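You operate a simulated robot arm through the tools that you are given. There is no shell and no other tool. Be economical: measure what you need, move in short steps, check, and stop when the job is done.

You are at the controls of a simulated robot arm. One attempt, no reset.

## Task
Weigh the large cream sheet down with the green weight and brush talc on its patch.
Fine: weight first, and it stays on; use the flat green brush and the powder tray; the brush goes back. Set down upright: what you pick out, flat green brush. A coat counts when it lies all over at full strength: go over it till it gets no stronger.
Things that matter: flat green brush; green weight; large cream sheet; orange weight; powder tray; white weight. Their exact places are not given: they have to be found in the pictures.

It is judged by the outcome, as a careful person would: the job done as asked, and still so three seconds after it is handed in. It fails if anything else is knocked over, pushed out of place, dropped, spilled or broken. Flat cloth is picked up by pressing the open fingertips on it (5 to 10 N) and closing them slowly along it; thin cloth reads only 2 to 8 mm in the jaws.

## Robot
A 6-joint arm with a two-finger gripper, on a carriage that runs on a rail from [-1804, 7] to [536, -2] (x, y) and turns from -2.443 to 3.351 rad about z. Base frame: it is fixed where the carriage stands at the start and does not move with it; the origin is on the floor, on the carriage's upright axis, x ahead of it, y to its left, z up. Readings come in mm, rad, newtons and seconds.
Its first joint turns from -2.897 to 2.897 rad. Places, roughly: flat green brush (11x6x6 cm) [600, 500, 800]; large cream sheet (42x44x3 cm) [800, 800, 800]. Payload 5 kg.
The tool frame sits at the grasp point between the pads (the TCP): z along the fingers, y along the line on which they close. The tips reach 30 mm beyond it. The gripper opens to 176 mm. The gripper's body begins 153 mm behind the TCP.
Orientation is that of the tool frame in the base frame, as [roll, pitch, yaw] about the fixed x, y, z axes, in that order (R = Rz(yaw) Ry(pitch) Rx(roll)). With the fingers straight down and closing along the base's y, the tool's x points along the base's -x, its y along +y and its z along -z.

## Interface
- The arm moves only by the tool jog_arm. Its argument "motion" is a list of rows, each a list of 7 numbers: the shift along the base's x, y, z in mm, then the turn, a rotation vector about the base's x, y, z in rad, then the opening, from 0 (shut) to 1 (fully open). In form: [[x, y, z, rx, ry, rz, hand], ...]. A call has 1 to 10 rows; each row is the pose to reach, as a shift and turn from the pose commanded when the call began. Each row takes 0.2 s and may step no farther than 50 mm and 0.15 rad from the row before; otherwise, or with a gripper value out of range, the whole call is refused. Where a pose cannot be reached the arm comes as near as it can. A force on the tool above 40 N (or 10 N above the force at the start of the call, whichever is more), or a blocked arm, ends the call early, and 0.2 s more pass. Each finger halts on what it meets, pressing with about 22 N; the grip force reading is that of the motor and also rises with nothing between the fingers. The clock runs only during rows and for 0.2 s after the last one: add rows that repeat a pose to give the fingers time. It gives the time, the measured TCP pose, the force on the tool (base axes), the opening and the grip force at its end, in the units of the frame above (readings bear some noise), with the torque about the TCP (base axes, N m) and any sound that the robot's microphone picked up.
- Cameras (640 x 400 px; columns grow to the right, rows downward): "scene" is now at [43, 245.8, 1640.9]; the picture's right is [0.50, -0.86, 0.00], its down [-0.70, -0.41, -0.59] and it looks along [0.51, 0.30, -0.81] (base axes); focal length 272 px, centre (320, 200). "wrist" rides on the gripper at [67, -9, -184] in the tool frame; the picture's right is [0.14, 0.99, 0.00], its down [-0.92, 0.13, -0.36] and it looks along [-0.36, 0.05, 0.93] (tool axes); focal length 251 px, centre (320, 200).
- grab_frame(camera): a new picture of that camera. It takes no simulated time.
- raise_lower(by): slides the trunk up (or, below 0, down) by that many mm; the arm and the scene camera ride with it, the base frame stays. It gives what a move gives, with no picture.
- steer(legs): drives the robot by 1 to 6 legs, each [ahead, left, turn to the left] in mm, mm and rad, along the robot's own axes; the way and the turn of a leg run together, so that a leg with both is an arc; at most 1500 mm and 3.142 rad a leg. The arm and the cameras ride along, it lands a little off, and it stops where it bumps. It keeps to its track: a leg is cut to what the track allows. It gives what a move gives.
- aim_head(pan, tilt): turns the head with the scene camera to pan (to the left, within 2.094 rad either way) and tilt (down, from -0.506 to 1.204), counted from straight ahead of the robot. It gives what a move gives.
- probe_pixels(camera, pixels): for up to 12 pixels [column, row] of the newest picture of that camera ("zoom" is the newest enlarged one), the place [x, y, z] in the base frame of the surface seen there, good to about 2 mm, but the place of the scene camera against the robot may be out by one fixed shift of up to 12 mm in any direction. It takes no simulated time.
- zoom(camera, box): a new picture of the part [left, top, right, bottom] of that camera's present view, enlarged. It takes no simulated time.
- close_job(): hands the job in; it is judged then, once.

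Work in short steps. Measure before you move; look again where a grasp or a placing could have gone wrong, and mend it. You have 80 turns and 52 pictures in all, those below and enlarged ones among them. Open the gripper and draw the arm clear of the work before you hand the job in, unless the task says otherwise; then end with one line.

The tools are called after "Emit:" as name(argument=value, ...) on one line, values as JSON. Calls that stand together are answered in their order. jog_arm: Moves the arm, as the interface text tells. Its arguments: {"type":"object","properties":{"motion":{"type":"array","items":{"type":"array","items":{"type":"number"}}}},"required":["motion"]} The other tools are called the same way: raise_lower (by) slides the trunk up or down; steer (legs) drives the base; aim_head (pan, tilt) turns the head that bears the scene camera; grab_frame (camera) takes a picture; probe_pixels (camera, pixels) gives the place of the surface under pixels of a picture; zoom (camera, box) takes an enlarged picture of a part of a camera's view; close_job () hands the job in.

At the start:

```text
time: 0.0
tcp_pos: [551.6, 362.5, 1092.4]
ee_rot: [3.141, 0.0, 3.141]
wrist_force: [0.2, -1.0, -1.1]
wrist_torque: [0.01, -0.02, 0.01]
opening: 176.0
gripper_force: 0.1
trunk travel left (down, up): [-225.0, 125.0]
robot x, y, heading: [1.0, -1.8, -0.003]
head pan, tilt: [0.527, 0.935]
```

scene: 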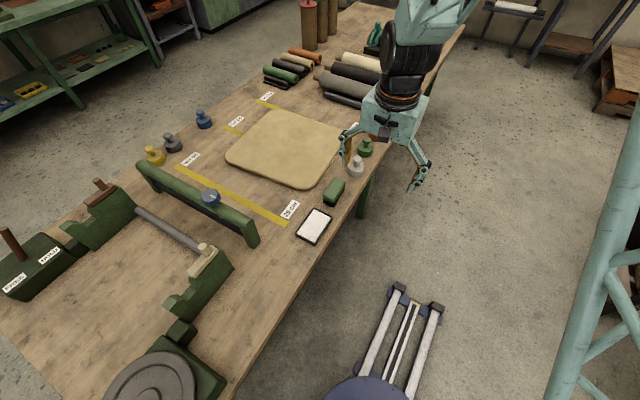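
wrist: 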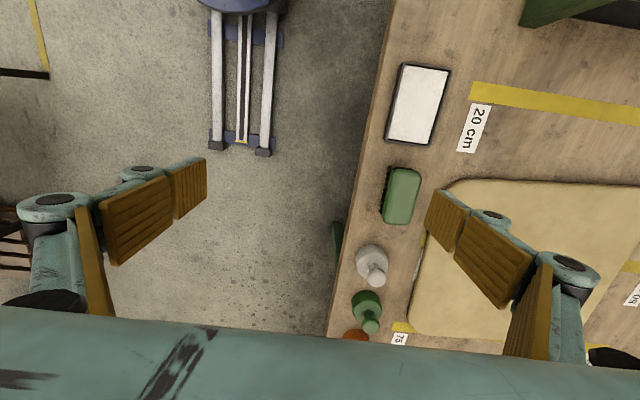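

The scene shows the sheet around (285,148), the green weight at (365,148), the white weight at (356,166), the brush at (333,190) and the tray at (314,225). I'll enlarge that area to see details and the patch.

Emit:
zoom(camera="scene", box=[210, 90, 400, 250])

Emit:
zoom(camera="wrist", box=[320, 40, 640, 350])

```text
2.50 times, centred on (305, 170) of scene
```

zoom: 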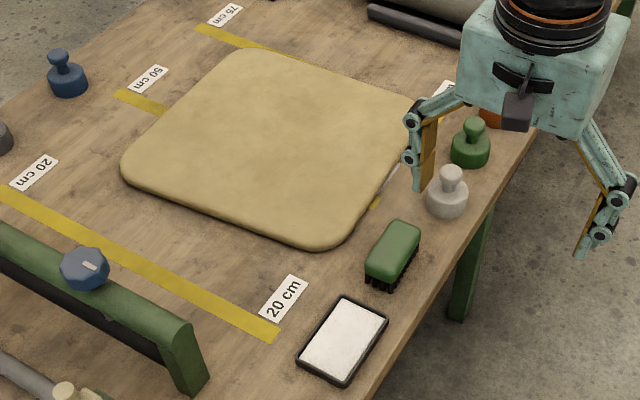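

```text
1.29 times, centred on (480, 195) of wrist
```

zoom: 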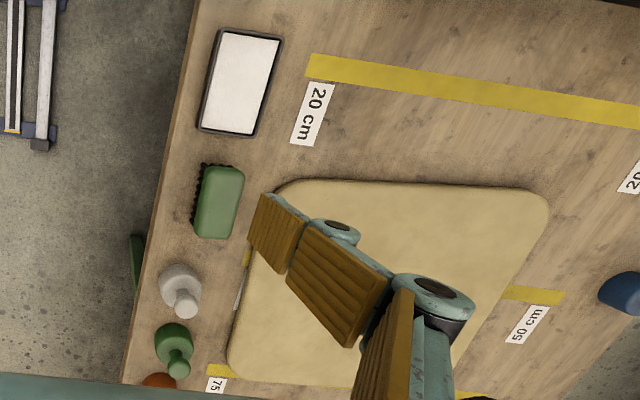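

Brush, tray and weights are clear, but no patch is visible yet. I'll probe the pieces in the enlarged wrist view (the newest zoom) and in the scene.

Emit:
probe_pixels(camera="zoom", pixels=[[217, 35], [280, 42], [258, 132], [203, 125], [240, 85], [222, 200], [187, 305], [178, 368], [175, 335], [240, 290], [290, 190], [540, 200]])

Emit:
probe_pixels(camera="scene", pixels=[[314, 225], [335, 187], [357, 160], [365, 141], [368, 152], [228, 155], [267, 113], [302, 187], [350, 130], [285, 148], [300, 130], [260, 160]])

```text
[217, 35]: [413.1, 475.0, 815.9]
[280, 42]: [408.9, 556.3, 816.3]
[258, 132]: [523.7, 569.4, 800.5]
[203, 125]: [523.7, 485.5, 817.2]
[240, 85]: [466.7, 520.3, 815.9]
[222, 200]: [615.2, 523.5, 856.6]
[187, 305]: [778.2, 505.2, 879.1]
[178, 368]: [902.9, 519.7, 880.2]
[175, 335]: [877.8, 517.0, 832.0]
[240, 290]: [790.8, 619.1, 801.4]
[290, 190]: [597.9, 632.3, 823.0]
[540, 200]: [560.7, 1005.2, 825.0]
```

```text
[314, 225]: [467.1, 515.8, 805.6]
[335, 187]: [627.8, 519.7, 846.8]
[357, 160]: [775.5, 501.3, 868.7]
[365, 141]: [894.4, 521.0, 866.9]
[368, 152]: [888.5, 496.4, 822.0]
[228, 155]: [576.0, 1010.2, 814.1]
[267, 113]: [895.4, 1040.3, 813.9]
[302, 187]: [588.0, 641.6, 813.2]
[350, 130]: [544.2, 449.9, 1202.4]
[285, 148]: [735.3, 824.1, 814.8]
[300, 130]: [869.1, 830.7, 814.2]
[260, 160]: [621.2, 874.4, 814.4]
```

Table top is z≈800 and sheet top ≈825 in the wrist view (scene reads about 11 mm low). The sheet lies too far from the present stand, so I drive 420 mm ahead along the rail, keeping the arm high.

Emit:
steer(legs=[[420, 0, 0]])

```text
time: 2.7
tcp_pos: [970.8, 360.7, 1092.8]
ee_rot: [-3.14, 0.0, -3.141]
wrist_force: [0.6, -0.4, 0.7]
wrist_torque: [-0.03, 0.0, 0.02]
opening: 175.8
gripper_force: 0.2
trunk travel left (down, up): [-225.0, 125.0]
robot x, y, heading: [421.0, -2.8, -0.001]
head pan, tilt: [0.527, 0.935]
```

Now I turn the head toward the sheet and take a fresh scene picture.

Emit:
aim_head(pan=1.3, tilt=0.95)

Emit:
grab_frame(camera="scene")

Emit:
grab_frame(camera="wrist")

```text
time: 3.8
tcp_pos: [971.5, 361.1, 1091.2]
ee_rot: [-3.141, 0.0, -3.14]
wrist_force: [1.2, 0.0, -0.4]
wrist_torque: [0.0, 0.0, 0.02]
opening: 175.7
gripper_force: 0.1
trunk travel left (down, up): [-225.0, 125.0]
robot x, y, heading: [424.9, -5.0, -0.004]
head pan, tilt: [1.3, 0.949]
```

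```text
47 pictures are left
```

scene: 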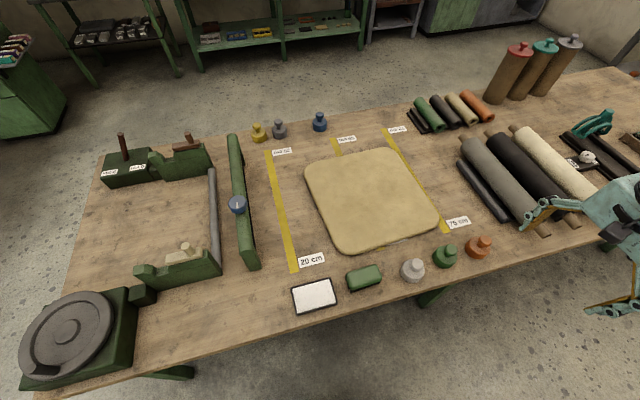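

```text
46 pictures are left
```

wrist: 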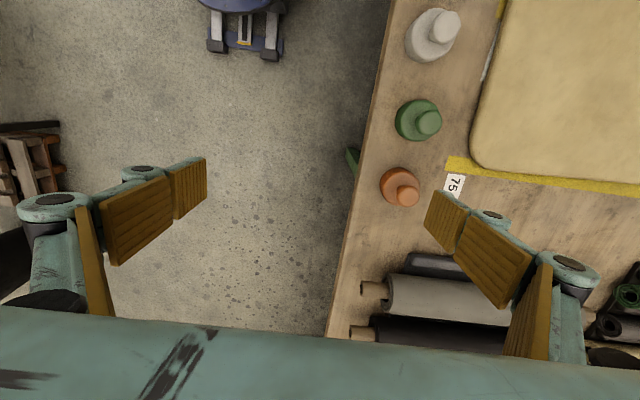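

The whole sheet is now visible at (370,198). I enlarge it to look for the patch.

Emit:
zoom(camera="scene", box=[290, 140, 450, 260])

Emit:
probe_pixels(camera="scene", pixels=[[305, 175], [395, 150], [438, 215], [345, 250], [385, 150], [370, 198], [413, 262], [446, 248], [364, 273], [314, 293]])

Emit:
probe_pixels(camera="wrist", pixels=[[429, 123], [411, 118], [445, 20], [403, 193], [478, 155], [600, 170], [520, 30], [488, 50]])

```text
3.33 times, centred on (370, 200) of scene
```

zoom: 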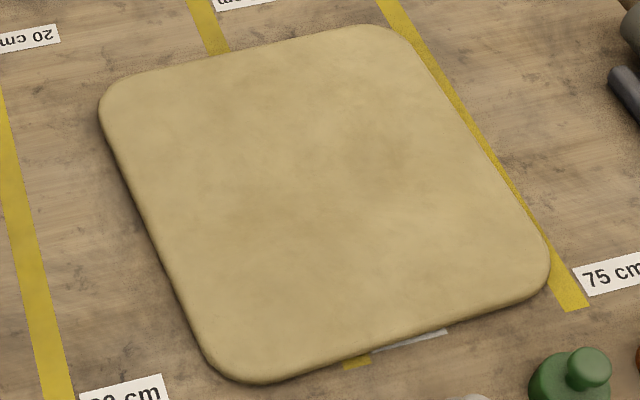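

```text
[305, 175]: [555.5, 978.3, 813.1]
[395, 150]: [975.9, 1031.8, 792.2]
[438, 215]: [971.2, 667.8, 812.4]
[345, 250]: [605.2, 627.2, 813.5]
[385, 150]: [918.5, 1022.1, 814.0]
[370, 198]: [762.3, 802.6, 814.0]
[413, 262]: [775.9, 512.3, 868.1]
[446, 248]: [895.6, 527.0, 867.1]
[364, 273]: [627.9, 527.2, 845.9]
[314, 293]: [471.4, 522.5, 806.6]
```

```text
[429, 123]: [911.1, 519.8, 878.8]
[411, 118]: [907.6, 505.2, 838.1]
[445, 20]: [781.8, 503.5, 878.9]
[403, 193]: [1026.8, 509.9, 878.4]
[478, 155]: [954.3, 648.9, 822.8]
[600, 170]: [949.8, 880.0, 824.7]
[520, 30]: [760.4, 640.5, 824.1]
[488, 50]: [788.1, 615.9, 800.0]
```

No clear patch outline yet. I move the arm high above the sheet for a close wrist look (from (971,361) toward (660,800)).

Emit:
jog_arm(motion=[[-30, 38, 0, 0, 0, 0, 1], [-60, 76, 0, 0, 0, 0, 1], [-90, 114, 0, 0, 0, 0, 1], [-120, 152, 0, 0, 0, 0, 1], [-150, 190, 0, 0, 0, 0, 1], [-180, 228, 0, 0, 0, 0, 1], [-210, 266, 0, 0, 0, 0, 1], [-240, 304, 0, 0, 0, 0, 1], [-270, 342, 0, 0, 0, 0, 1], [-300, 380, 0, 0, 0, 0, 1]])

Emit:
grab_frame(camera="wrist")

```text
time: 6.0
tcp_pos: [671.8, 739.6, 1095.2]
ee_rot: [3.138, 0.002, -3.142]
wrist_force: [-1.0, -0.9, 0.0]
wrist_torque: [0.14, -0.16, 0.0]
opening: 176.0
gripper_force: 0.0
trunk travel left (down, up): [-225.0, 125.0]
robot x, y, heading: [418.6, -0.7, -0.0]
head pan, tilt: [1.3, 0.949]
```

```text
44 pictures are left
```

wrist: 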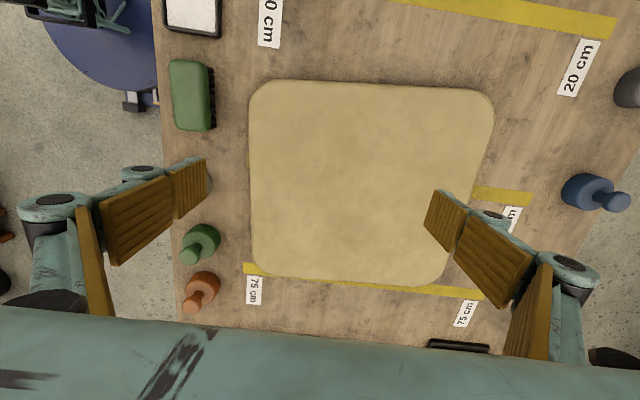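

The whole sheet shows here at (370,185). I'll enlarge it.

Emit:
zoom(camera="wrist", box=[235, 65, 505, 300])

Emit:
probe_pixels(camera="wrist", pixels=[[253, 90], [490, 105], [253, 270], [440, 280], [370, 180], [320, 130], [190, 97], [180, 70], [205, 120], [199, 232], [194, 256], [330, 180]])

```text
1.70 times, centred on (370, 182) of wrist
```

zoom: 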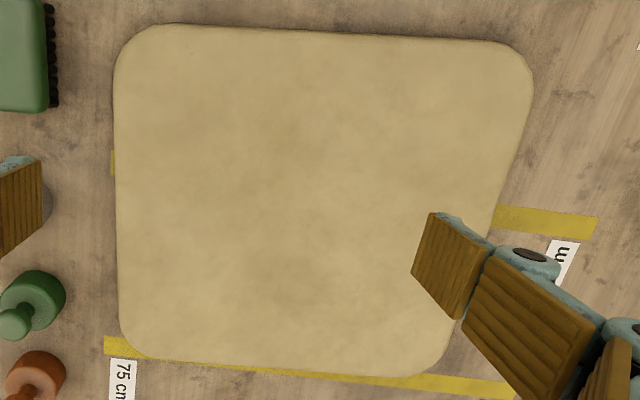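

```text
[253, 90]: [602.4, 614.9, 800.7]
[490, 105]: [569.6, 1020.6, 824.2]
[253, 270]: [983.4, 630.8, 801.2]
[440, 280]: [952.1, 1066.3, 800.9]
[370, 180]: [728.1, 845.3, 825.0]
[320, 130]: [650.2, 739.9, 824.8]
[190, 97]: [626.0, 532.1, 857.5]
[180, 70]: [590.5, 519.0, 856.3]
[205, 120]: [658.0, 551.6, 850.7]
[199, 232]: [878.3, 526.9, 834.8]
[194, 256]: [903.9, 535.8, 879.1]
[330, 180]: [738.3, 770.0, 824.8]
```

No outline appears. I zoom closer on the near and middle parts of the sheet to look for a faint patch.

Emit:
zoom(camera="wrist", box=[245, 75, 405, 175])

Emit:
zoom(camera="wrist", box=[245, 175, 405, 275])

Emit:
zoom(camera="wrist", box=[350, 80, 510, 180])

```text
4.00 times, centred on (325, 125) of wrist
```

zoom: 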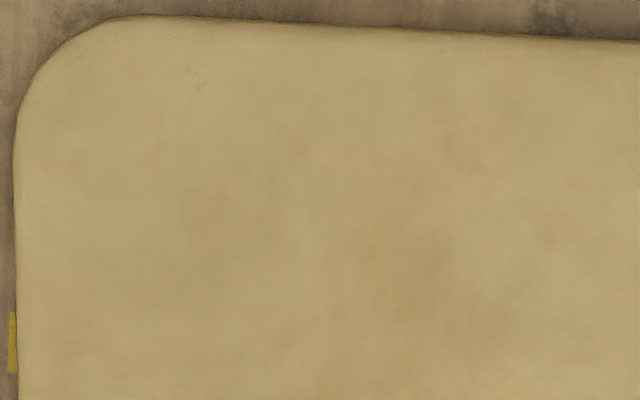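

```text
4.00 times, centred on (325, 225) of wrist
```

zoom: 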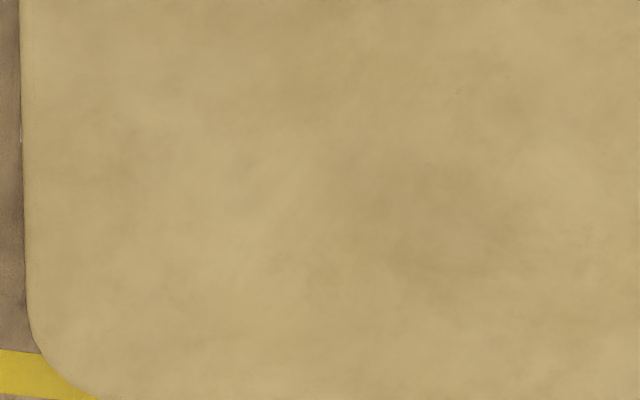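

```text
4.00 times, centred on (430, 130) of wrist
```

zoom: 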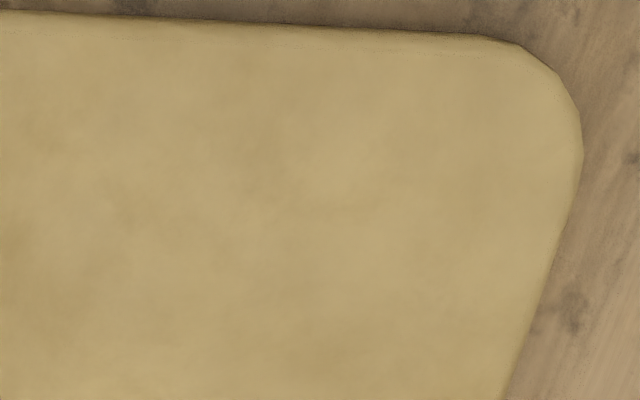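

No patch marking is visible; it may only show as the talc goes on. Weight first: I move over toward the green weight (~[906,522]) for a close look.

Emit:
jog_arm(motion=[[21, -35, -15, 0, 0, 0, 1], [42, -70, -30, 0, 0, 0, 1], [63, -105, -45, 0, 0, 0, 1], [84, -140, -60, 0, 0, 0, 1], [105, -175, -75, 0, 0, 0, 1], [128, -212, -92, 0, 0, 0, 1], [128, -212, -92, 0, 0, 0, 1]])

Emit:
grab_frame(camera="wrist")

```text
time: 7.6
tcp_pos: [798.7, 527.4, 1000.1]
ee_rot: [-3.14, 0.001, -3.141]
wrist_force: [0.1, -0.5, -0.5]
wrist_torque: [0.17, 0.16, -0.01]
opening: 176.1
gripper_force: 0.0
trunk travel left (down, up): [-225.0, 125.0]
robot x, y, heading: [421.5, -3.1, 0.001]
head pan, tilt: [1.3, 0.949]
```

```text
39 pictures are left
```

wrist: 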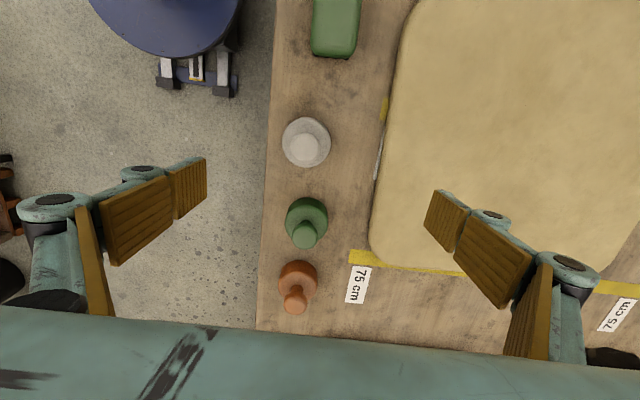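

The green weight is at (306,222), with the knob at (303,235). I probe its knob and rim.

Emit:
probe_pixels(camera="wrist", pixels=[[303, 235], [293, 233], [314, 233], [303, 245], [307, 200], [289, 220], [326, 218], [304, 222], [307, 197], [303, 140], [297, 297], [300, 212]])

```text
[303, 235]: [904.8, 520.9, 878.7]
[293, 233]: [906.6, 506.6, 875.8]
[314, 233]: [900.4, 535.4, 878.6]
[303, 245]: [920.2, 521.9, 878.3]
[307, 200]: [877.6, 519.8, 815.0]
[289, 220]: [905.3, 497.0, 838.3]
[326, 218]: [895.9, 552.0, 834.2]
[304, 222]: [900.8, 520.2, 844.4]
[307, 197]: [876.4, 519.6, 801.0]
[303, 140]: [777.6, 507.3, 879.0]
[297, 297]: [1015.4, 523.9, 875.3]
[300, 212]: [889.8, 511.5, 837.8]
```

Weight axis ≈ (905,522), knob top 879, body top 838. I go over it and descend to TCP z≈871 with the hand partly open.

Emit:
jog_arm(motion=[[45, -3, 0, 0, 0, 0, 0.6], [90, -5, 0, 0, 0, 0, 0.6], [106, -6, -30, 0, 0, 0, 0.6], [106, -6, -70, 0, 0, 0, 0.6], [106, -6, -105, 0, 0, 0, 0.6], [106, -6, -129, 0, 0, 0, 0.6], [106, -6, -129, 0, 0, 0, 0.6]])

Emit:
grab_frame(camera="wrist")

```text
time: 9.2
tcp_pos: [905.0, 523.7, 870.9]
ee_rot: [-3.142, 0.002, 3.141]
wrist_force: [-0.5, -0.3, -0.1]
wrist_torque: [-0.07, 0.02, 0.04]
opening: 105.5
gripper_force: 0.0
trunk travel left (down, up): [-225.0, 125.0]
robot x, y, heading: [422.8, -4.2, -0.004]
head pan, tilt: [1.3, 0.949]
```

```text
38 pictures are left
```

wrist: 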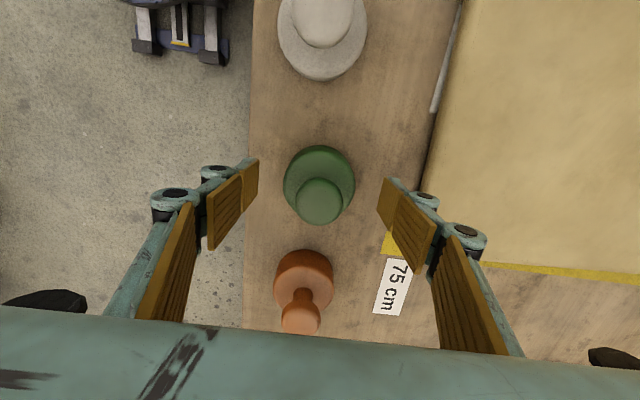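

The fingers straddle the knob at (320,200). I close on it and then lift 10 mm at first.

Emit:
jog_arm(motion=[[0, 0, 0, 0, 0, 0, 0.35], [0, 0, 0, 0, 0, 0, 0.15], [0, 0, 0, 0, 0, 0, 0.05], [0, 0, 0, 0, 0, 0, 0.0], [0, 0, 0, 0, 0, 0, 0.0], [0, 0, 15, 0, 0, 0, 0.0], [0, 0, 50, 0, 0, 0, 0.0], [0, 0, 80, 0, 0, 0, 0.0], [0, 0, 80, 0, 0, 0, 0.0]])

Emit:
grab_frame(camera="wrist")

```text
time: 11.2
tcp_pos: [906.4, 521.2, 951.0]
ee_rot: [3.141, 0.001, 3.141]
wrist_force: [-0.4, -0.6, -9.2]
wrist_torque: [0.11, 0.02, -0.01]
opening: 35.4
gripper_force: 21.9
trunk travel left (down, up): [-225.0, 125.0]
robot x, y, heading: [421.3, -2.0, -0.001]
head pan, tilt: [1.3, 0.949]
```

```text
37 pictures are left
```

wrist: 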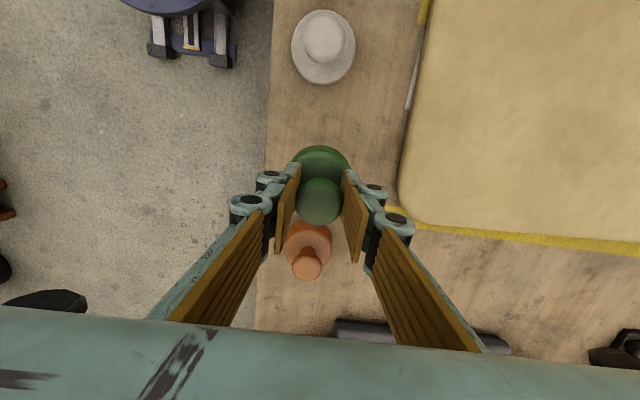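

The weight is held (≈9 N). I carry it over the near right corner of the sheet, about (922,690), and lower to just above the 825 mm surface.

Emit:
jog_arm(motion=[[5, 45, 0, 0, 0, 0, 0], [10, 90, 0, 0, 0, 0, 0], [14, 135, 0, 0, 0, 0, 0], [16, 169, 0, 0, 0, 0, 0], [16, 169, -25, 0, 0, 0, 0], [16, 169, -45, 0, 0, 0, 0], [16, 169, -50, 0, 0, 0, 0], [16, 169, -50, 0, 0, 0, 0]])

Emit:
grab_frame(camera="wrist")

```text
time: 13.0
tcp_pos: [922.2, 691.2, 899.4]
ee_rot: [-3.141, 0.002, 3.141]
wrist_force: [-0.4, -0.2, -11.3]
wrist_torque: [-0.02, 0.06, 0.0]
opening: 35.8
gripper_force: 21.6
trunk travel left (down, up): [-225.0, 125.0]
robot x, y, heading: [419.2, -2.0, -0.002]
head pan, tilt: [1.3, 0.949]
```

```text
36 pictures are left
```

wrist: 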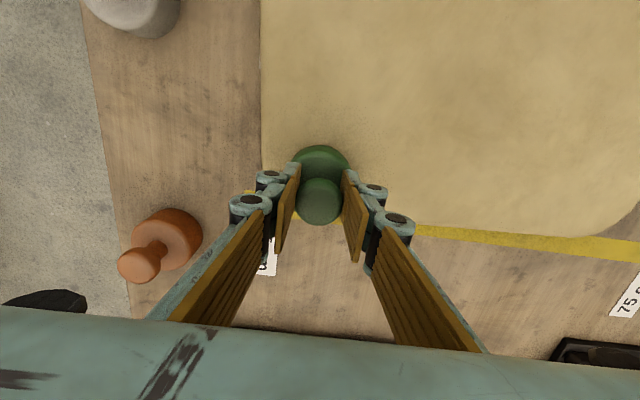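

It hovers about 3 mm above the sheet. I shift 15 mm inward from the rounded corner for margin, then lower gently to contact.

Emit:
jog_arm(motion=[[-15, 10, 0, 0, 0, 0, 0], [-15, 10, -2, 0, 0, 0, 0], [-15, 10, -4, 0, 0, 0, 0], [-15, 10, -5, 0, 0, 0, 0], [-15, 10, -5, 0, 0, 0, 0]])

```text
time: 14.2
tcp_pos: [905.6, 702.3, 895.3]
ee_rot: [3.141, -0.001, -3.141]
wrist_force: [-0.3, 0.0, -10.6]
wrist_torque: [0.02, 0.09, 0.02]
opening: 35.6
gripper_force: 21.9
trunk travel left (down, up): [-225.0, 125.0]
robot x, y, heading: [421.5, -0.6, -0.001]
head pan, tilt: [1.3, 0.949]
```

No contact yet (still -10.6 N). I lower a few more millimetres in small steps.

Emit:
jog_arm(motion=[[0, 0, -1, 0, 0, 0, 0], [0, 0, -2, 0, 0, 0, 0], [0, 0, -3, 0, 0, 0, 0], [0, 0, -3, 0, 0, 0, 0]])

```text
time: 15.2
tcp_pos: [907.0, 701.6, 894.9]
ee_rot: [3.139, 0.002, -3.141]
wrist_force: [0.2, -1.7, 16.3]
wrist_torque: [0.01, -0.09, 0.01]
opening: 35.5
gripper_force: 22.4
trunk travel left (down, up): [-225.0, 125.0]
robot x, y, heading: [419.7, -5.8, 0.002]
head pan, tilt: [1.3, 0.949]
```

The weight is firmly on the sheet (+16 N). I ease off the push, open, and rise straight up.

Emit:
jog_arm(motion=[[0, 0, 2, 0, 0, 0, 0], [0, 0, 2, 0, 0, 0, 0.25], [0, 0, 2, 0, 0, 0, 0.5], [0, 0, 2, 0, 0, 0, 0.6], [0, 0, 30, 0, 0, 0, 0.6], [0, 0, 75, 0, 0, 0, 0.6], [0, 0, 115, 0, 0, 0, 0.6], [0, 0, 115, 0, 0, 0, 0.6]])

Emit:
zoom(camera="scene", box=[280, 140, 500, 310])

```text
time: 17.0
tcp_pos: [906.9, 703.2, 1006.7]
ee_rot: [-3.14, 0.0, 3.141]
wrist_force: [0.0, 0.5, 0.2]
wrist_torque: [0.03, -0.05, -0.03]
opening: 105.4
gripper_force: 0.0
trunk travel left (down, up): [-225.0, 125.0]
robot x, y, heading: [420.4, 2.8, 0.002]
head pan, tilt: [1.3, 0.949]
```

```text
2.35 times, centred on (390, 225) of scene
```

zoom: 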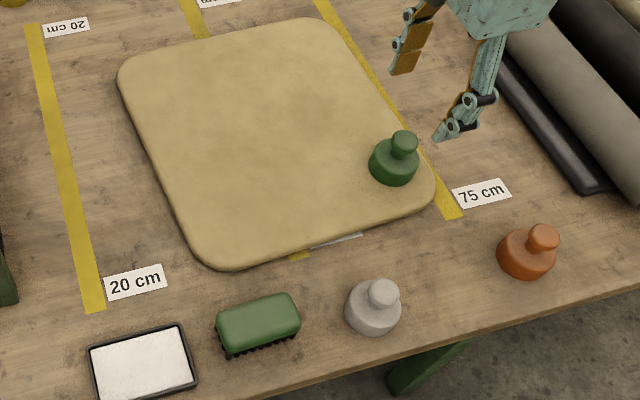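

The weight sits upright on the sheet's corner. Next I move above the brush (~[620,522]) for a close look.

Emit:
jog_arm(motion=[[-40, -21, 0, 0, 0, 0, 0.6], [-80, -42, 0, 0, 0, 0, 0.6], [-120, -63, 0, 0, 0, 0, 0.6], [-160, -84, 0, 0, 0, 0, 0.6], [-200, -105, 0, 0, 0, 0, 0.6], [-240, -126, 0, 0, 0, 0, 0.6], [-280, -147, 0, 0, 0, 0, 0.6], [-320, -168, 0, 0, 0, 0, 0.6], [-340, -178, 0, 0, 0, 0, 0.6], [-340, -178, 0, 0, 0, 0, 0.6]])

Emit:
grab_frame(camera="wrist")

```text
time: 19.0
tcp_pos: [572.3, 483.8, 931.6]
ee_rot: [-3.003, -0.034, 3.125]
wrist_force: [0.5, 0.3, -0.3]
wrist_torque: [-0.05, 0.12, -0.04]
opening: 105.5
gripper_force: 0.0
trunk travel left (down, up): [-225.0, 125.0]
robot x, y, heading: [421.9, -4.5, 0.001]
head pan, tilt: [1.3, 0.949]
stopped in row 9: the arm was blocked; the commanded pose is now the measured one
```

```text
34 pictures are left
```

wrist: 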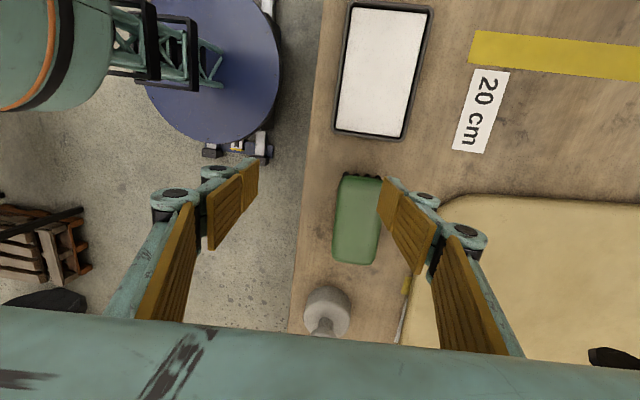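

The arm hit a limit near the carriage (tilted, TCP [572,484,932]); nothing was touched. I raise and undo the tilt as I move away in +y, then back the carriage.

Emit:
jog_arm(motion=[[10, 20, 20, 0.05, -0.012, 0.006, 0.6], [20, 40, 45, 0.1, -0.024, 0.012, 0.6], [20, 60, 68, 0.139, -0.034, 0.017, 0.6], [20, 60, 68, 0.139, -0.034, 0.017, 0.6]])

Emit:
steer(legs=[[-120, 0, 0]])

Emit:
grab_frame(camera="wrist")

```text
time: 20.0
tcp_pos: [593.9, 538.3, 988.3]
ee_rot: [-3.121, -0.006, 3.137]
wrist_force: [0.3, -0.1, -0.7]
wrist_torque: [-0.04, -0.02, 0.0]
opening: 105.6
gripper_force: 0.0
trunk travel left (down, up): [-225.0, 125.0]
robot x, y, heading: [419.4, -1.4, 0.002]
head pan, tilt: [1.3, 0.949]
```

```text
time: 21.3
tcp_pos: [472.6, 540.5, 989.3]
ee_rot: [-3.127, -0.003, 3.14]
wrist_force: [0.2, -0.5, 0.0]
wrist_torque: [0.01, -0.01, 0.01]
opening: 105.5
gripper_force: 0.1
trunk travel left (down, up): [-225.0, 125.0]
robot x, y, heading: [306.3, -2.3, -0.001]
head pan, tilt: [1.3, 0.949]
```

```text
33 pictures are left
```

wrist: 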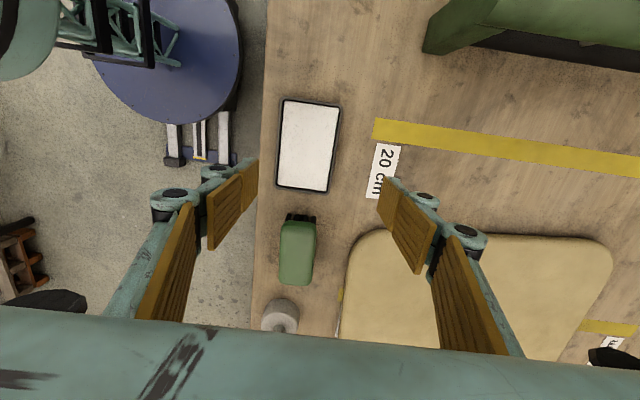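

The tray is at (307,145) and the brush at (298,252). I probe their corners.

Emit:
probe_pixels(camera="wrist", pixels=[[283, 225], [314, 226], [312, 280], [280, 280], [298, 252], [300, 217], [283, 103], [336, 105], [329, 188], [281, 184], [307, 145], [310, 160]])

Emit:
zoom(camera="wrist", box=[250, 90, 370, 300])

```text
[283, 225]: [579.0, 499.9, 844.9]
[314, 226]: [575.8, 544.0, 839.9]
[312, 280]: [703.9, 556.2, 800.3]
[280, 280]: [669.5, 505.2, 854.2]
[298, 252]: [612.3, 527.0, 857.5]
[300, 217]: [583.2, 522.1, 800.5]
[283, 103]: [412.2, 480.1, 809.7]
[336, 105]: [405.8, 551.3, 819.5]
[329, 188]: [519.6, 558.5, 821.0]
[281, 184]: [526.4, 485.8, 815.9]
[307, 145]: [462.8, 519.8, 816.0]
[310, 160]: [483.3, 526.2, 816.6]
```

```text
1.90 times, centred on (310, 195) of wrist
```

zoom: 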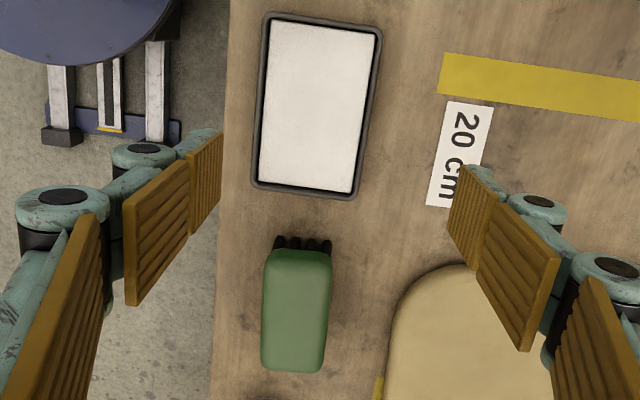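

Brush: centre ≈ (625,526), axis turned about +0.06 rad, top 857. Tray powder is at z≈816, centre ≈ (466,520), rim 820. I go over the brush and descend halfway to check.

Emit:
jog_arm(motion=[[45, -4, 0, 0.014, 0, 0.06, 0.6], [90, -8, 0, 0.014, 0, 0.06, 0.6], [135, -12, 0, 0.014, 0, 0.06, 0.6], [152, -14, -30, 0.014, 0, 0.06, 0.6], [152, -14, -70, 0.014, 0, 0.06, 0.6], [152, -14, -90, 0.014, 0, 0.06, 0.6], [152, -14, -90, 0.014, 0, 0.06, 0.6]])

Emit:
grab_frame(camera="wrist")

```text
time: 22.9
tcp_pos: [625.6, 526.9, 898.3]
ee_rot: [-3.14, -0.005, -3.084]
wrist_force: [0.9, -0.1, 0.3]
wrist_torque: [-0.05, 0.02, -0.03]
opening: 105.9
gripper_force: 0.1
trunk travel left (down, up): [-225.0, 125.0]
robot x, y, heading: [303.2, -0.7, -0.001]
head pan, tilt: [1.3, 0.949]
```

```text
31 pictures are left
```

wrist: 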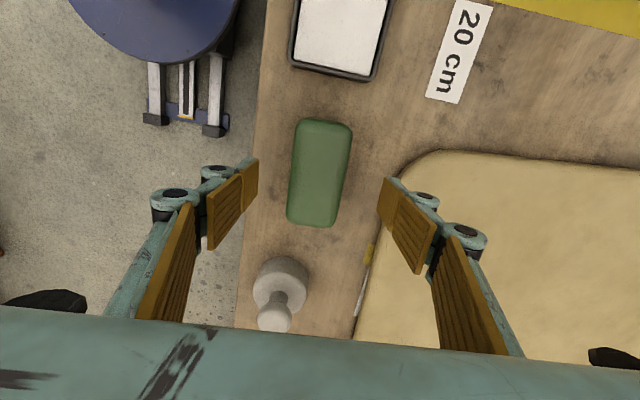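

Brush sits between the fingers at (319,172). I probe its four top corners for exact centre and angle.

Emit:
probe_pixels(camera="wrist", pixels=[[303, 125], [347, 128], [333, 221], [292, 214], [319, 172], [297, 170], [344, 175], [325, 123], [312, 222]])

```text
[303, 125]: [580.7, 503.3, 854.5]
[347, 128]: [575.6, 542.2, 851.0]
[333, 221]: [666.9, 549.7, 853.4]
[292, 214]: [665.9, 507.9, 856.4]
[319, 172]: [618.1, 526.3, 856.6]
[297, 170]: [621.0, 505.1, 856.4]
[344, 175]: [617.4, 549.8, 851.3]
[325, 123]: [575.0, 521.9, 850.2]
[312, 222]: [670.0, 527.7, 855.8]
```

Centre ≈ (623,526), angle ≈0.065: well aligned. I descend to TCP z≈848 and close gently on the block.

Emit:
jog_arm(motion=[[-2, -1, -30, 0, 0, 0.005, 0.6], [-2, -1, -50, 0, 0, 0.005, 0.6], [-2, -1, -50, 0, 0, 0.005, 0.45], [-2, -1, -50, 0, 0, 0.005, 0.32], [-2, -1, -50, 0, 0, 0.005, 0.25], [-2, -1, -50, 0, 0, 0.005, 0.15], [-2, -1, -50, 0, 0, 0.005, 0.15]])

```text
time: 24.5
tcp_pos: [623.4, 525.5, 848.1]
ee_rot: [-3.141, -0.004, -3.077]
wrist_force: [0.2, -0.3, -0.2]
wrist_torque: [0.0, 0.02, 0.0]
opening: 53.0
gripper_force: 22.0
trunk travel left (down, up): [-225.0, 125.0]
robot x, y, heading: [302.7, -4.7, -0.005]
head pan, tilt: [1.3, 0.949]
```

The brush is held (53 mm). I lift it 75 mm and then back the carriage 70 mm so the tray is comfortably in reach.

Emit:
jog_arm(motion=[[0, 0, 20, 0, 0, 0, 0.15], [0, 0, 60, 0, 0, 0, 0.15], [0, 0, 75, 0, 0, 0, 0.15], [0, 0, 75, 0, 0, 0, 0.15]])

Emit:
steer(legs=[[-75, 0, 0]])

Emit:
grab_frame(camera="wrist")

```text
time: 25.5
tcp_pos: [621.4, 525.8, 922.3]
ee_rot: [-3.139, -0.003, -3.079]
wrist_force: [0.1, 0.5, -1.2]
wrist_torque: [0.02, 0.0, -0.01]
opening: 53.0
gripper_force: 22.1
trunk travel left (down, up): [-225.0, 125.0]
robot x, y, heading: [303.1, -3.5, 0.004]
head pan, tilt: [1.3, 0.949]
```

```text
time: 26.5
tcp_pos: [547.6, 525.1, 921.8]
ee_rot: [-3.139, -0.005, -3.077]
wrist_force: [-0.3, 1.1, -0.8]
wrist_torque: [-0.02, -0.03, 0.03]
opening: 52.8
gripper_force: 22.7
trunk travel left (down, up): [-225.0, 125.0]
robot x, y, heading: [223.6, -2.1, 0.003]
head pan, tilt: [1.3, 0.949]
```

```text
30 pictures are left
```

wrist: 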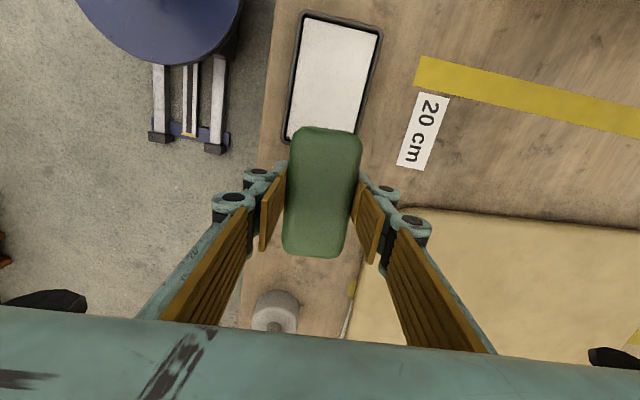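

The brush is in hand, level. I move over the tray centre (466,519) and lower until just above the powder.

Emit:
jog_arm(motion=[[-40, -3, 0, 0, 0, -0.01, 0.15], [-81, -6, 0, 0, 0, -0.015, 0.15], [-81, -6, -30, 0, 0, -0.015, 0.15], [-81, -6, -48, 0, 0, -0.015, 0.15], [-81, -6, -48, 0, 0, -0.015, 0.15]])

Emit:
grab_frame(camera="wrist")

```text
time: 27.7
tcp_pos: [467.0, 521.7, 875.5]
ee_rot: [-3.138, -0.003, -3.093]
wrist_force: [0.0, -0.3, -2.2]
wrist_torque: [-0.13, 0.05, 0.01]
opening: 52.7
gripper_force: 22.2
trunk travel left (down, up): [-225.0, 125.0]
robot x, y, heading: [225.4, -1.9, 0.001]
head pan, tilt: [1.3, 0.949]
```

```text
29 pictures are left
```

wrist: 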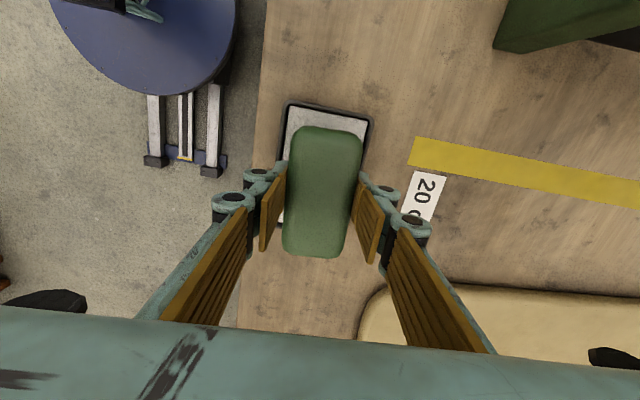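

Centred over the tray. I lower slowly to touch the powder (TCP ≈ 862), watching the force.

Emit:
jog_arm(motion=[[0, 0, -5, 0, 0, 0, 0.15], [0, 0, -9, 0, 0, 0, 0.15], [0, 0, -11, 0, 0, 0, 0.15], [0, 0, -12, 0, 0, 0, 0.15], [0, 0, -12, 0, 0, 0, 0.15]])

```text
time: 28.9
tcp_pos: [467.4, 520.4, 863.4]
ee_rot: [-3.139, -0.003, -3.093]
wrist_force: [0.5, 0.0, -1.8]
wrist_torque: [0.0, 0.04, 0.01]
opening: 52.5
gripper_force: 22.2
trunk travel left (down, up): [-225.0, 125.0]
robot x, y, heading: [228.4, 0.8, -0.002]
head pan, tilt: [1.3, 0.949]
```

No contact force yet. I press a little further in 1 mm steps.

Emit:
jog_arm(motion=[[0, 0, -1, 0, 0, 0, 0.15], [0, 0, -2, 0, 0, 0, 0.15], [0, 0, -3, 0, 0, 0, 0.15], [0, 0, -4, 0, 0, 0, 0.15], [0, 0, -4, 0, 0, 0, 0.15]])

```text
time: 30.1
tcp_pos: [467.9, 519.5, 859.7]
ee_rot: [-3.141, -0.003, -3.092]
wrist_force: [2.4, 2.7, 16.8]
wrist_torque: [0.1, -0.07, -0.01]
opening: 53.0
gripper_force: 22.0
trunk travel left (down, up): [-225.0, 125.0]
robot x, y, heading: [225.5, -2.5, 0.003]
head pan, tilt: [1.3, 0.949]
```

Contact with the powder at 17 N, TCP ≈860. I make a tiny wiggle, lift off to z≈955, and drive ahead to bring the sheet within reach.

Emit:
jog_arm(motion=[[0, 2, 1, 0, 0, 0, 0.15], [0, -2, 1, 0, 0, 0, 0.15], [0, 0, 1, 0, 0, 0, 0.15], [0, 0, 15, 0, 0, 0, 0.15], [0, 0, 50, 0, 0, 0, 0.15], [0, 0, 95, 0, 0, 0, 0.15], [0, 0, 95, 0, 0, 0, 0.15]])

Emit:
steer(legs=[[200, 0, 0]])

Emit:
zoom(camera="scene", box=[240, 130, 480, 320])

```text
time: 31.7
tcp_pos: [466.3, 518.0, 952.8]
ee_rot: [-3.137, -0.005, -3.092]
wrist_force: [0.3, -1.7, -0.8]
wrist_torque: [0.23, -0.11, 0.02]
opening: 52.7
gripper_force: 22.0
trunk travel left (down, up): [-225.0, 125.0]
robot x, y, heading: [223.7, 1.2, 0.002]
head pan, tilt: [1.3, 0.949]
```

```text
time: 33.4
tcp_pos: [667.4, 518.9, 953.3]
ee_rot: [-3.14, -0.003, -3.092]
wrist_force: [0.1, -1.0, -1.1]
wrist_torque: [-0.01, 0.01, 0.02]
opening: 52.7
gripper_force: 22.2
trunk travel left (down, up): [-225.0, 125.0]
robot x, y, heading: [426.9, -0.9, 0.002]
head pan, tilt: [1.3, 0.949]
```

```text
2.11 times, centred on (360, 225) of scene
```

zoom: 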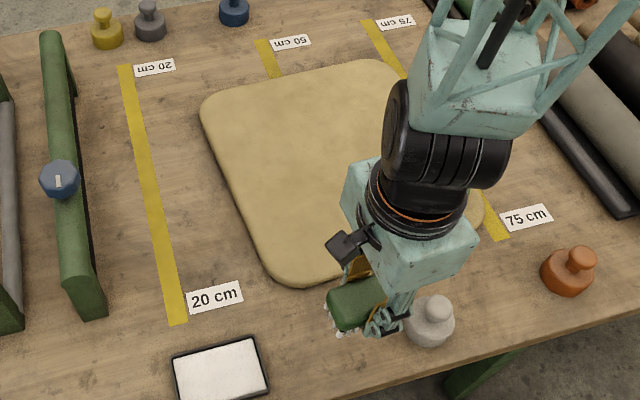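

The bristles look whitened, so the brush is loaded. I carry it over mid-sheet, to about (760,740), hovering above it.

Emit:
jog_arm(motion=[[18, 44, 0, 0, 0, 0, 0.15], [36, 88, 0, 0, 0, 0, 0.15], [54, 132, 0, 0, 0, 0, 0.15], [72, 176, 0, 0, 0, 0, 0.15], [93, 221, 0, 0, 0, 0, 0.15], [93, 221, -40, 0, 0, 0, 0.15], [93, 221, -74, 0, 0, 0, 0.15], [93, 221, -80, 0, 0, 0, 0.15], [93, 221, -80, 0, 0, 0, 0.15]])

```text
time: 35.4
tcp_pos: [760.3, 741.0, 874.7]
ee_rot: [-3.14, -0.005, -3.091]
wrist_force: [-0.4, -0.2, -1.3]
wrist_torque: [-0.01, -0.02, 0.0]
opening: 52.7
gripper_force: 22.0
trunk travel left (down, up): [-225.0, 125.0]
robot x, y, heading: [427.1, 1.3, 0.009]
head pan, tilt: [1.3, 0.949]
```

I lower lightly to contact (~869) and make one gentle stroke toward +y, then lift to look.

Emit:
jog_arm(motion=[[0, 0, -4, 0, 0, 0, 0.15], [0, 0, -6, 0, 0, 0, 0.15], [0, 25, -6, 0, 0, 0, 0.15], [0, 50, -6, 0, 0, 0, 0.15], [0, 75, -6, 0, 0, 0, 0.15], [0, 100, -6, 0, 0, 0, 0.15], [0, 120, -6, 0, 0, 0, 0.15]])

Emit:
grab_frame(camera="wrist")

```text
time: 37.0
tcp_pos: [759.2, 859.4, 868.2]
ee_rot: [-3.139, -0.004, -3.091]
wrist_force: [0.0, -4.8, 8.0]
wrist_torque: [-0.22, -0.11, 0.11]
opening: 53.0
gripper_force: 21.8
trunk travel left (down, up): [-225.0, 125.0]
robot x, y, heading: [431.8, 1.0, 0.004]
head pan, tilt: [1.3, 0.949]
```

```text
27 pictures are left
```

wrist: 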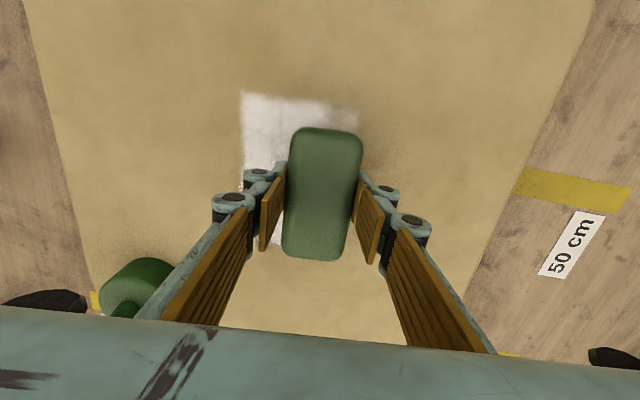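

White talc appeared with crisp edges at left (col 242) and top (row 93). I lift straight up and look at the whole mark from above.

Emit:
jog_arm(motion=[[0, 0, 20, 0, 0, 0, 0.15], [-20, 20, 60, 0, 0, 0, 0.15], [-60, 40, 90, 0, 0, 0, 0.15], [-100, 60, 120, 0, 0, 0, 0.15], [-140, 60, 140, 0, 0, 0, 0.15], [-140, 60, 140, 0, 0, 0, 0.15]])

Emit:
grab_frame(camera="wrist")

Emit:
zoom(camera="scene", box=[290, 140, 450, 260])

```text
refused: row 3 steps farther than a row can; nothing moved
```

```text
26 pictures are left
```

wrist: 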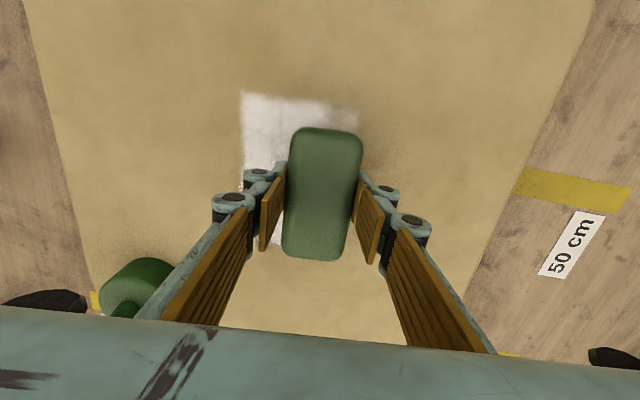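

```text
3.33 times, centred on (370, 200) of scene
```

zoom: 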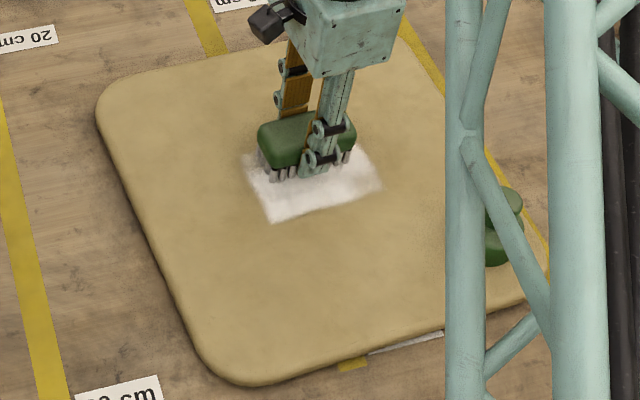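

That call was refused (a row was too long). I repeat the lift in smaller steps.

Emit:
jog_arm(motion=[[0, 0, 20, 0, 0, 0, 0.15], [-10, 0, 60, 0, 0, 0, 0.15], [-40, 0, 90, 0, 0, 0, 0.15], [-75, 0, 110, 0, 0, 0, 0.15], [-110, 0, 130, 0, 0, 0, 0.15], [-140, 0, 140, 0, 0, 0, 0.15], [-140, 0, 140, 0, 0, 0, 0.15]])

Emit:
grab_frame(camera="wrist")

```text
time: 38.6
tcp_pos: [619.5, 860.5, 1007.0]
ee_rot: [-3.141, -0.003, -3.092]
wrist_force: [-1.2, -0.2, -1.1]
wrist_torque: [0.02, -0.1, 0.0]
opening: 52.7
gripper_force: 22.4
trunk travel left (down, up): [-225.0, 125.0]
robot x, y, heading: [428.1, -4.2, 0.005]
head pan, tilt: [1.3, 0.949]
```

```text
24 pictures are left
```

wrist: 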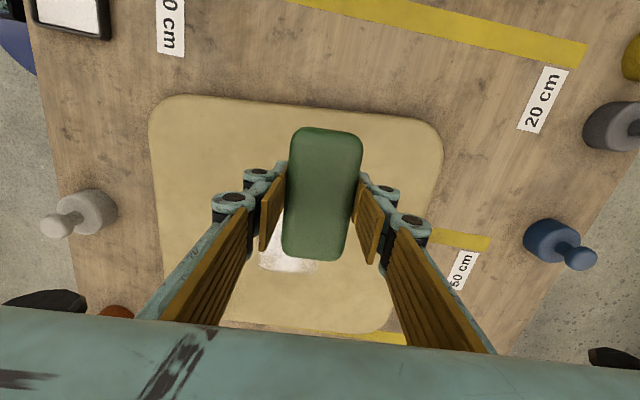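

The brush hides the mark. I move 290 mm toward -y so both cameras can see the patch.

Emit:
jog_arm(motion=[[0, -45, 0, 0, 0, 0, 0.15], [0, -90, 0, 0, 0, 0, 0.15], [0, -135, 0, 0, 0, 0, 0.15], [0, -180, 0, 0, 0, 0, 0.15], [0, -225, 0, 0, 0, 0, 0.15], [0, -270, 0, 0, 0, 0, 0.15], [0, -295, 0, 0, 0, 0, 0.15], [0, -295, 0, 0, 0, 0, 0.15]])

Emit:
zoom(camera="wrist", box=[400, 120, 640, 330])

Emit:
zoom(camera="scene", box=[290, 140, 450, 260])

```text
time: 40.4
tcp_pos: [620.9, 560.7, 1002.2]
ee_rot: [-3.127, -0.008, -3.093]
wrist_force: [0.0, -0.4, -0.8]
wrist_torque: [0.12, -0.03, 0.01]
opening: 52.7
gripper_force: 22.3
trunk travel left (down, up): [-225.0, 125.0]
robot x, y, heading: [424.9, -4.7, 0.004]
head pan, tilt: [1.3, 0.949]
```

```text
1.90 times, centred on (520, 225) of wrist
```

zoom: 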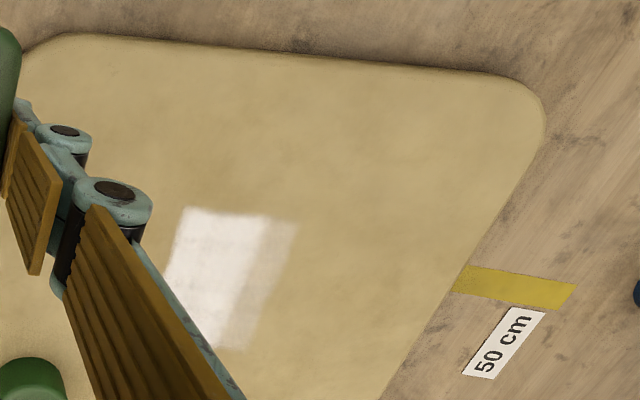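

```text
3.33 times, centred on (370, 200) of scene
```

zoom: 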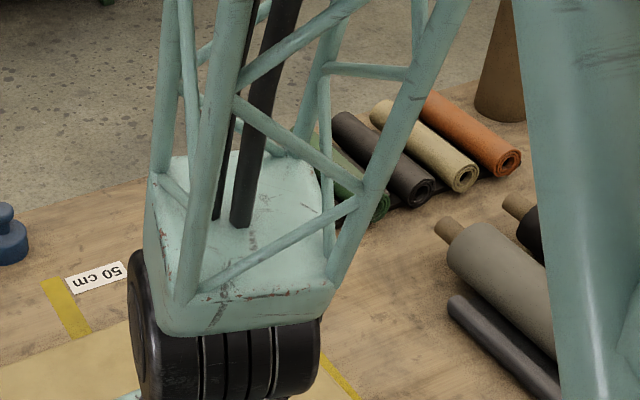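

The wrist shows the talc strip, fully white at its left and fading toward +y. I re-zoom with the wrist and probe its edges.

Emit:
zoom(camera="wrist", box=[440, 200, 560, 320])

```text
3.33 times, centred on (500, 260) of wrist
```

zoom: 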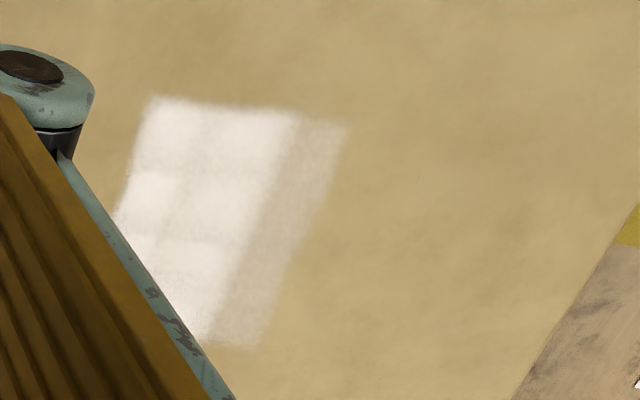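

Emit:
probe_pixels(camera="zoom", pixels=[[150, 98], [300, 115], [345, 125], [115, 215], [240, 250], [262, 345], [205, 340], [280, 240], [250, 108]])

```text
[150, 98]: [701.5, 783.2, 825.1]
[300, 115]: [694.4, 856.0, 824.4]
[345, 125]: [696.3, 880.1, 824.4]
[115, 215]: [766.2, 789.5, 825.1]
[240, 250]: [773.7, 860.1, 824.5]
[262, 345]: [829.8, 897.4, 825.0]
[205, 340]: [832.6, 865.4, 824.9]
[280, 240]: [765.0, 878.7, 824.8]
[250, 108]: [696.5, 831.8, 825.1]
```

The talc spans x≈695–832 and y≈783–885, although the brush swept from y≈715, so y≈783 looks like the patch's front edge. To reach the rest I drive ahead 95 mm, then go on to neighbouring strokes.

Emit:
steer(legs=[[95, 0, 0]])

Emit:
jog_arm(motion=[[0, 45, 0, 0, 0, 0, 0.15], [-10, 90, 0, 0, 0, 0, 0.15], [-20, 135, 0, 0, 0, 0, 0.15], [-25, 180, 0, 0, 0, 0, 0.15], [-30, 215, 0, 0, 0, 0, 0.15], [-30, 215, -40, 0, 0, 0, 0.15], [-30, 215, -80, 0, 0, 0, 0.15], [-30, 215, -115, 0, 0, 0, 0.15], [-30, 215, -122, 0, 0, 0, 0.15], [-30, 215, -122, 0, 0, 0, 0.15]])

```text
time: 41.5
tcp_pos: [714.2, 561.8, 1003.5]
ee_rot: [-3.129, -0.008, -3.091]
wrist_force: [0.7, 0.3, -0.9]
wrist_torque: [0.01, -0.03, 0.01]
opening: 52.6
gripper_force: 22.0
trunk travel left (down, up): [-225.0, 125.0]
robot x, y, heading: [522.7, -0.2, 0.0]
head pan, tilt: [1.3, 0.949]
```

```text
time: 43.7
tcp_pos: [685.0, 777.0, 880.4]
ee_rot: [-3.129, -0.008, -3.091]
wrist_force: [0.7, -0.2, -0.6]
wrist_torque: [0.03, 0.01, 0.02]
opening: 52.8
gripper_force: 22.0
trunk travel left (down, up): [-225.0, 125.0]
robot x, y, heading: [522.1, -5.7, 0.003]
head pan, tilt: [1.3, 0.949]
```

At (685,777,880), slightly tilted; I correct that, lower to 868 and stroke to y≈925 on the low-x side.

Emit:
jog_arm(motion=[[0, -10, -9, 0.012, -0.007, 0, 0.15], [0, -10, -12, 0.012, -0.007, 0, 0.15], [0, 15, -12, 0.012, -0.007, 0, 0.15], [0, 40, -12, 0.012, -0.007, 0, 0.15], [0, 65, -12, 0.012, -0.007, 0, 0.15], [0, 90, -12, 0.012, -0.007, 0, 0.15], [0, 115, -12, 0.012, -0.007, 0, 0.15], [0, 140, -12, 0.012, -0.007, 0, 0.15], [0, 140, -12, 0.012, -0.007, 0, 0.15]])

Emit:
grab_frame(camera="wrist")

```text
time: 45.7
tcp_pos: [685.5, 915.8, 868.4]
ee_rot: [-3.138, -0.001, -3.091]
wrist_force: [0.3, -0.4, -1.9]
wrist_torque: [-0.03, -0.01, -0.04]
opening: 52.5
gripper_force: 21.5
trunk travel left (down, up): [-225.0, 125.0]
robot x, y, heading: [520.5, -2.9, 0.004]
head pan, tilt: [1.3, 0.949]
```

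```text
20 pictures are left
```

wrist: 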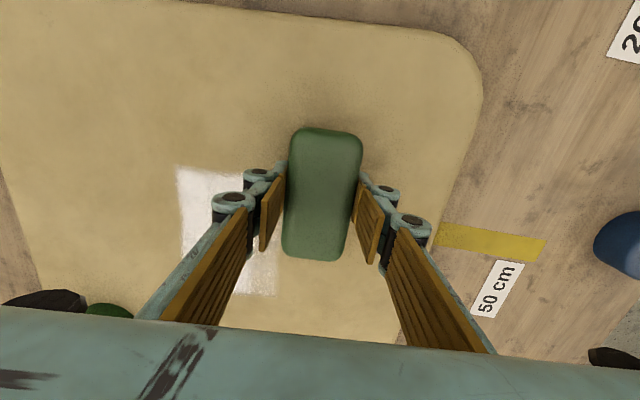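

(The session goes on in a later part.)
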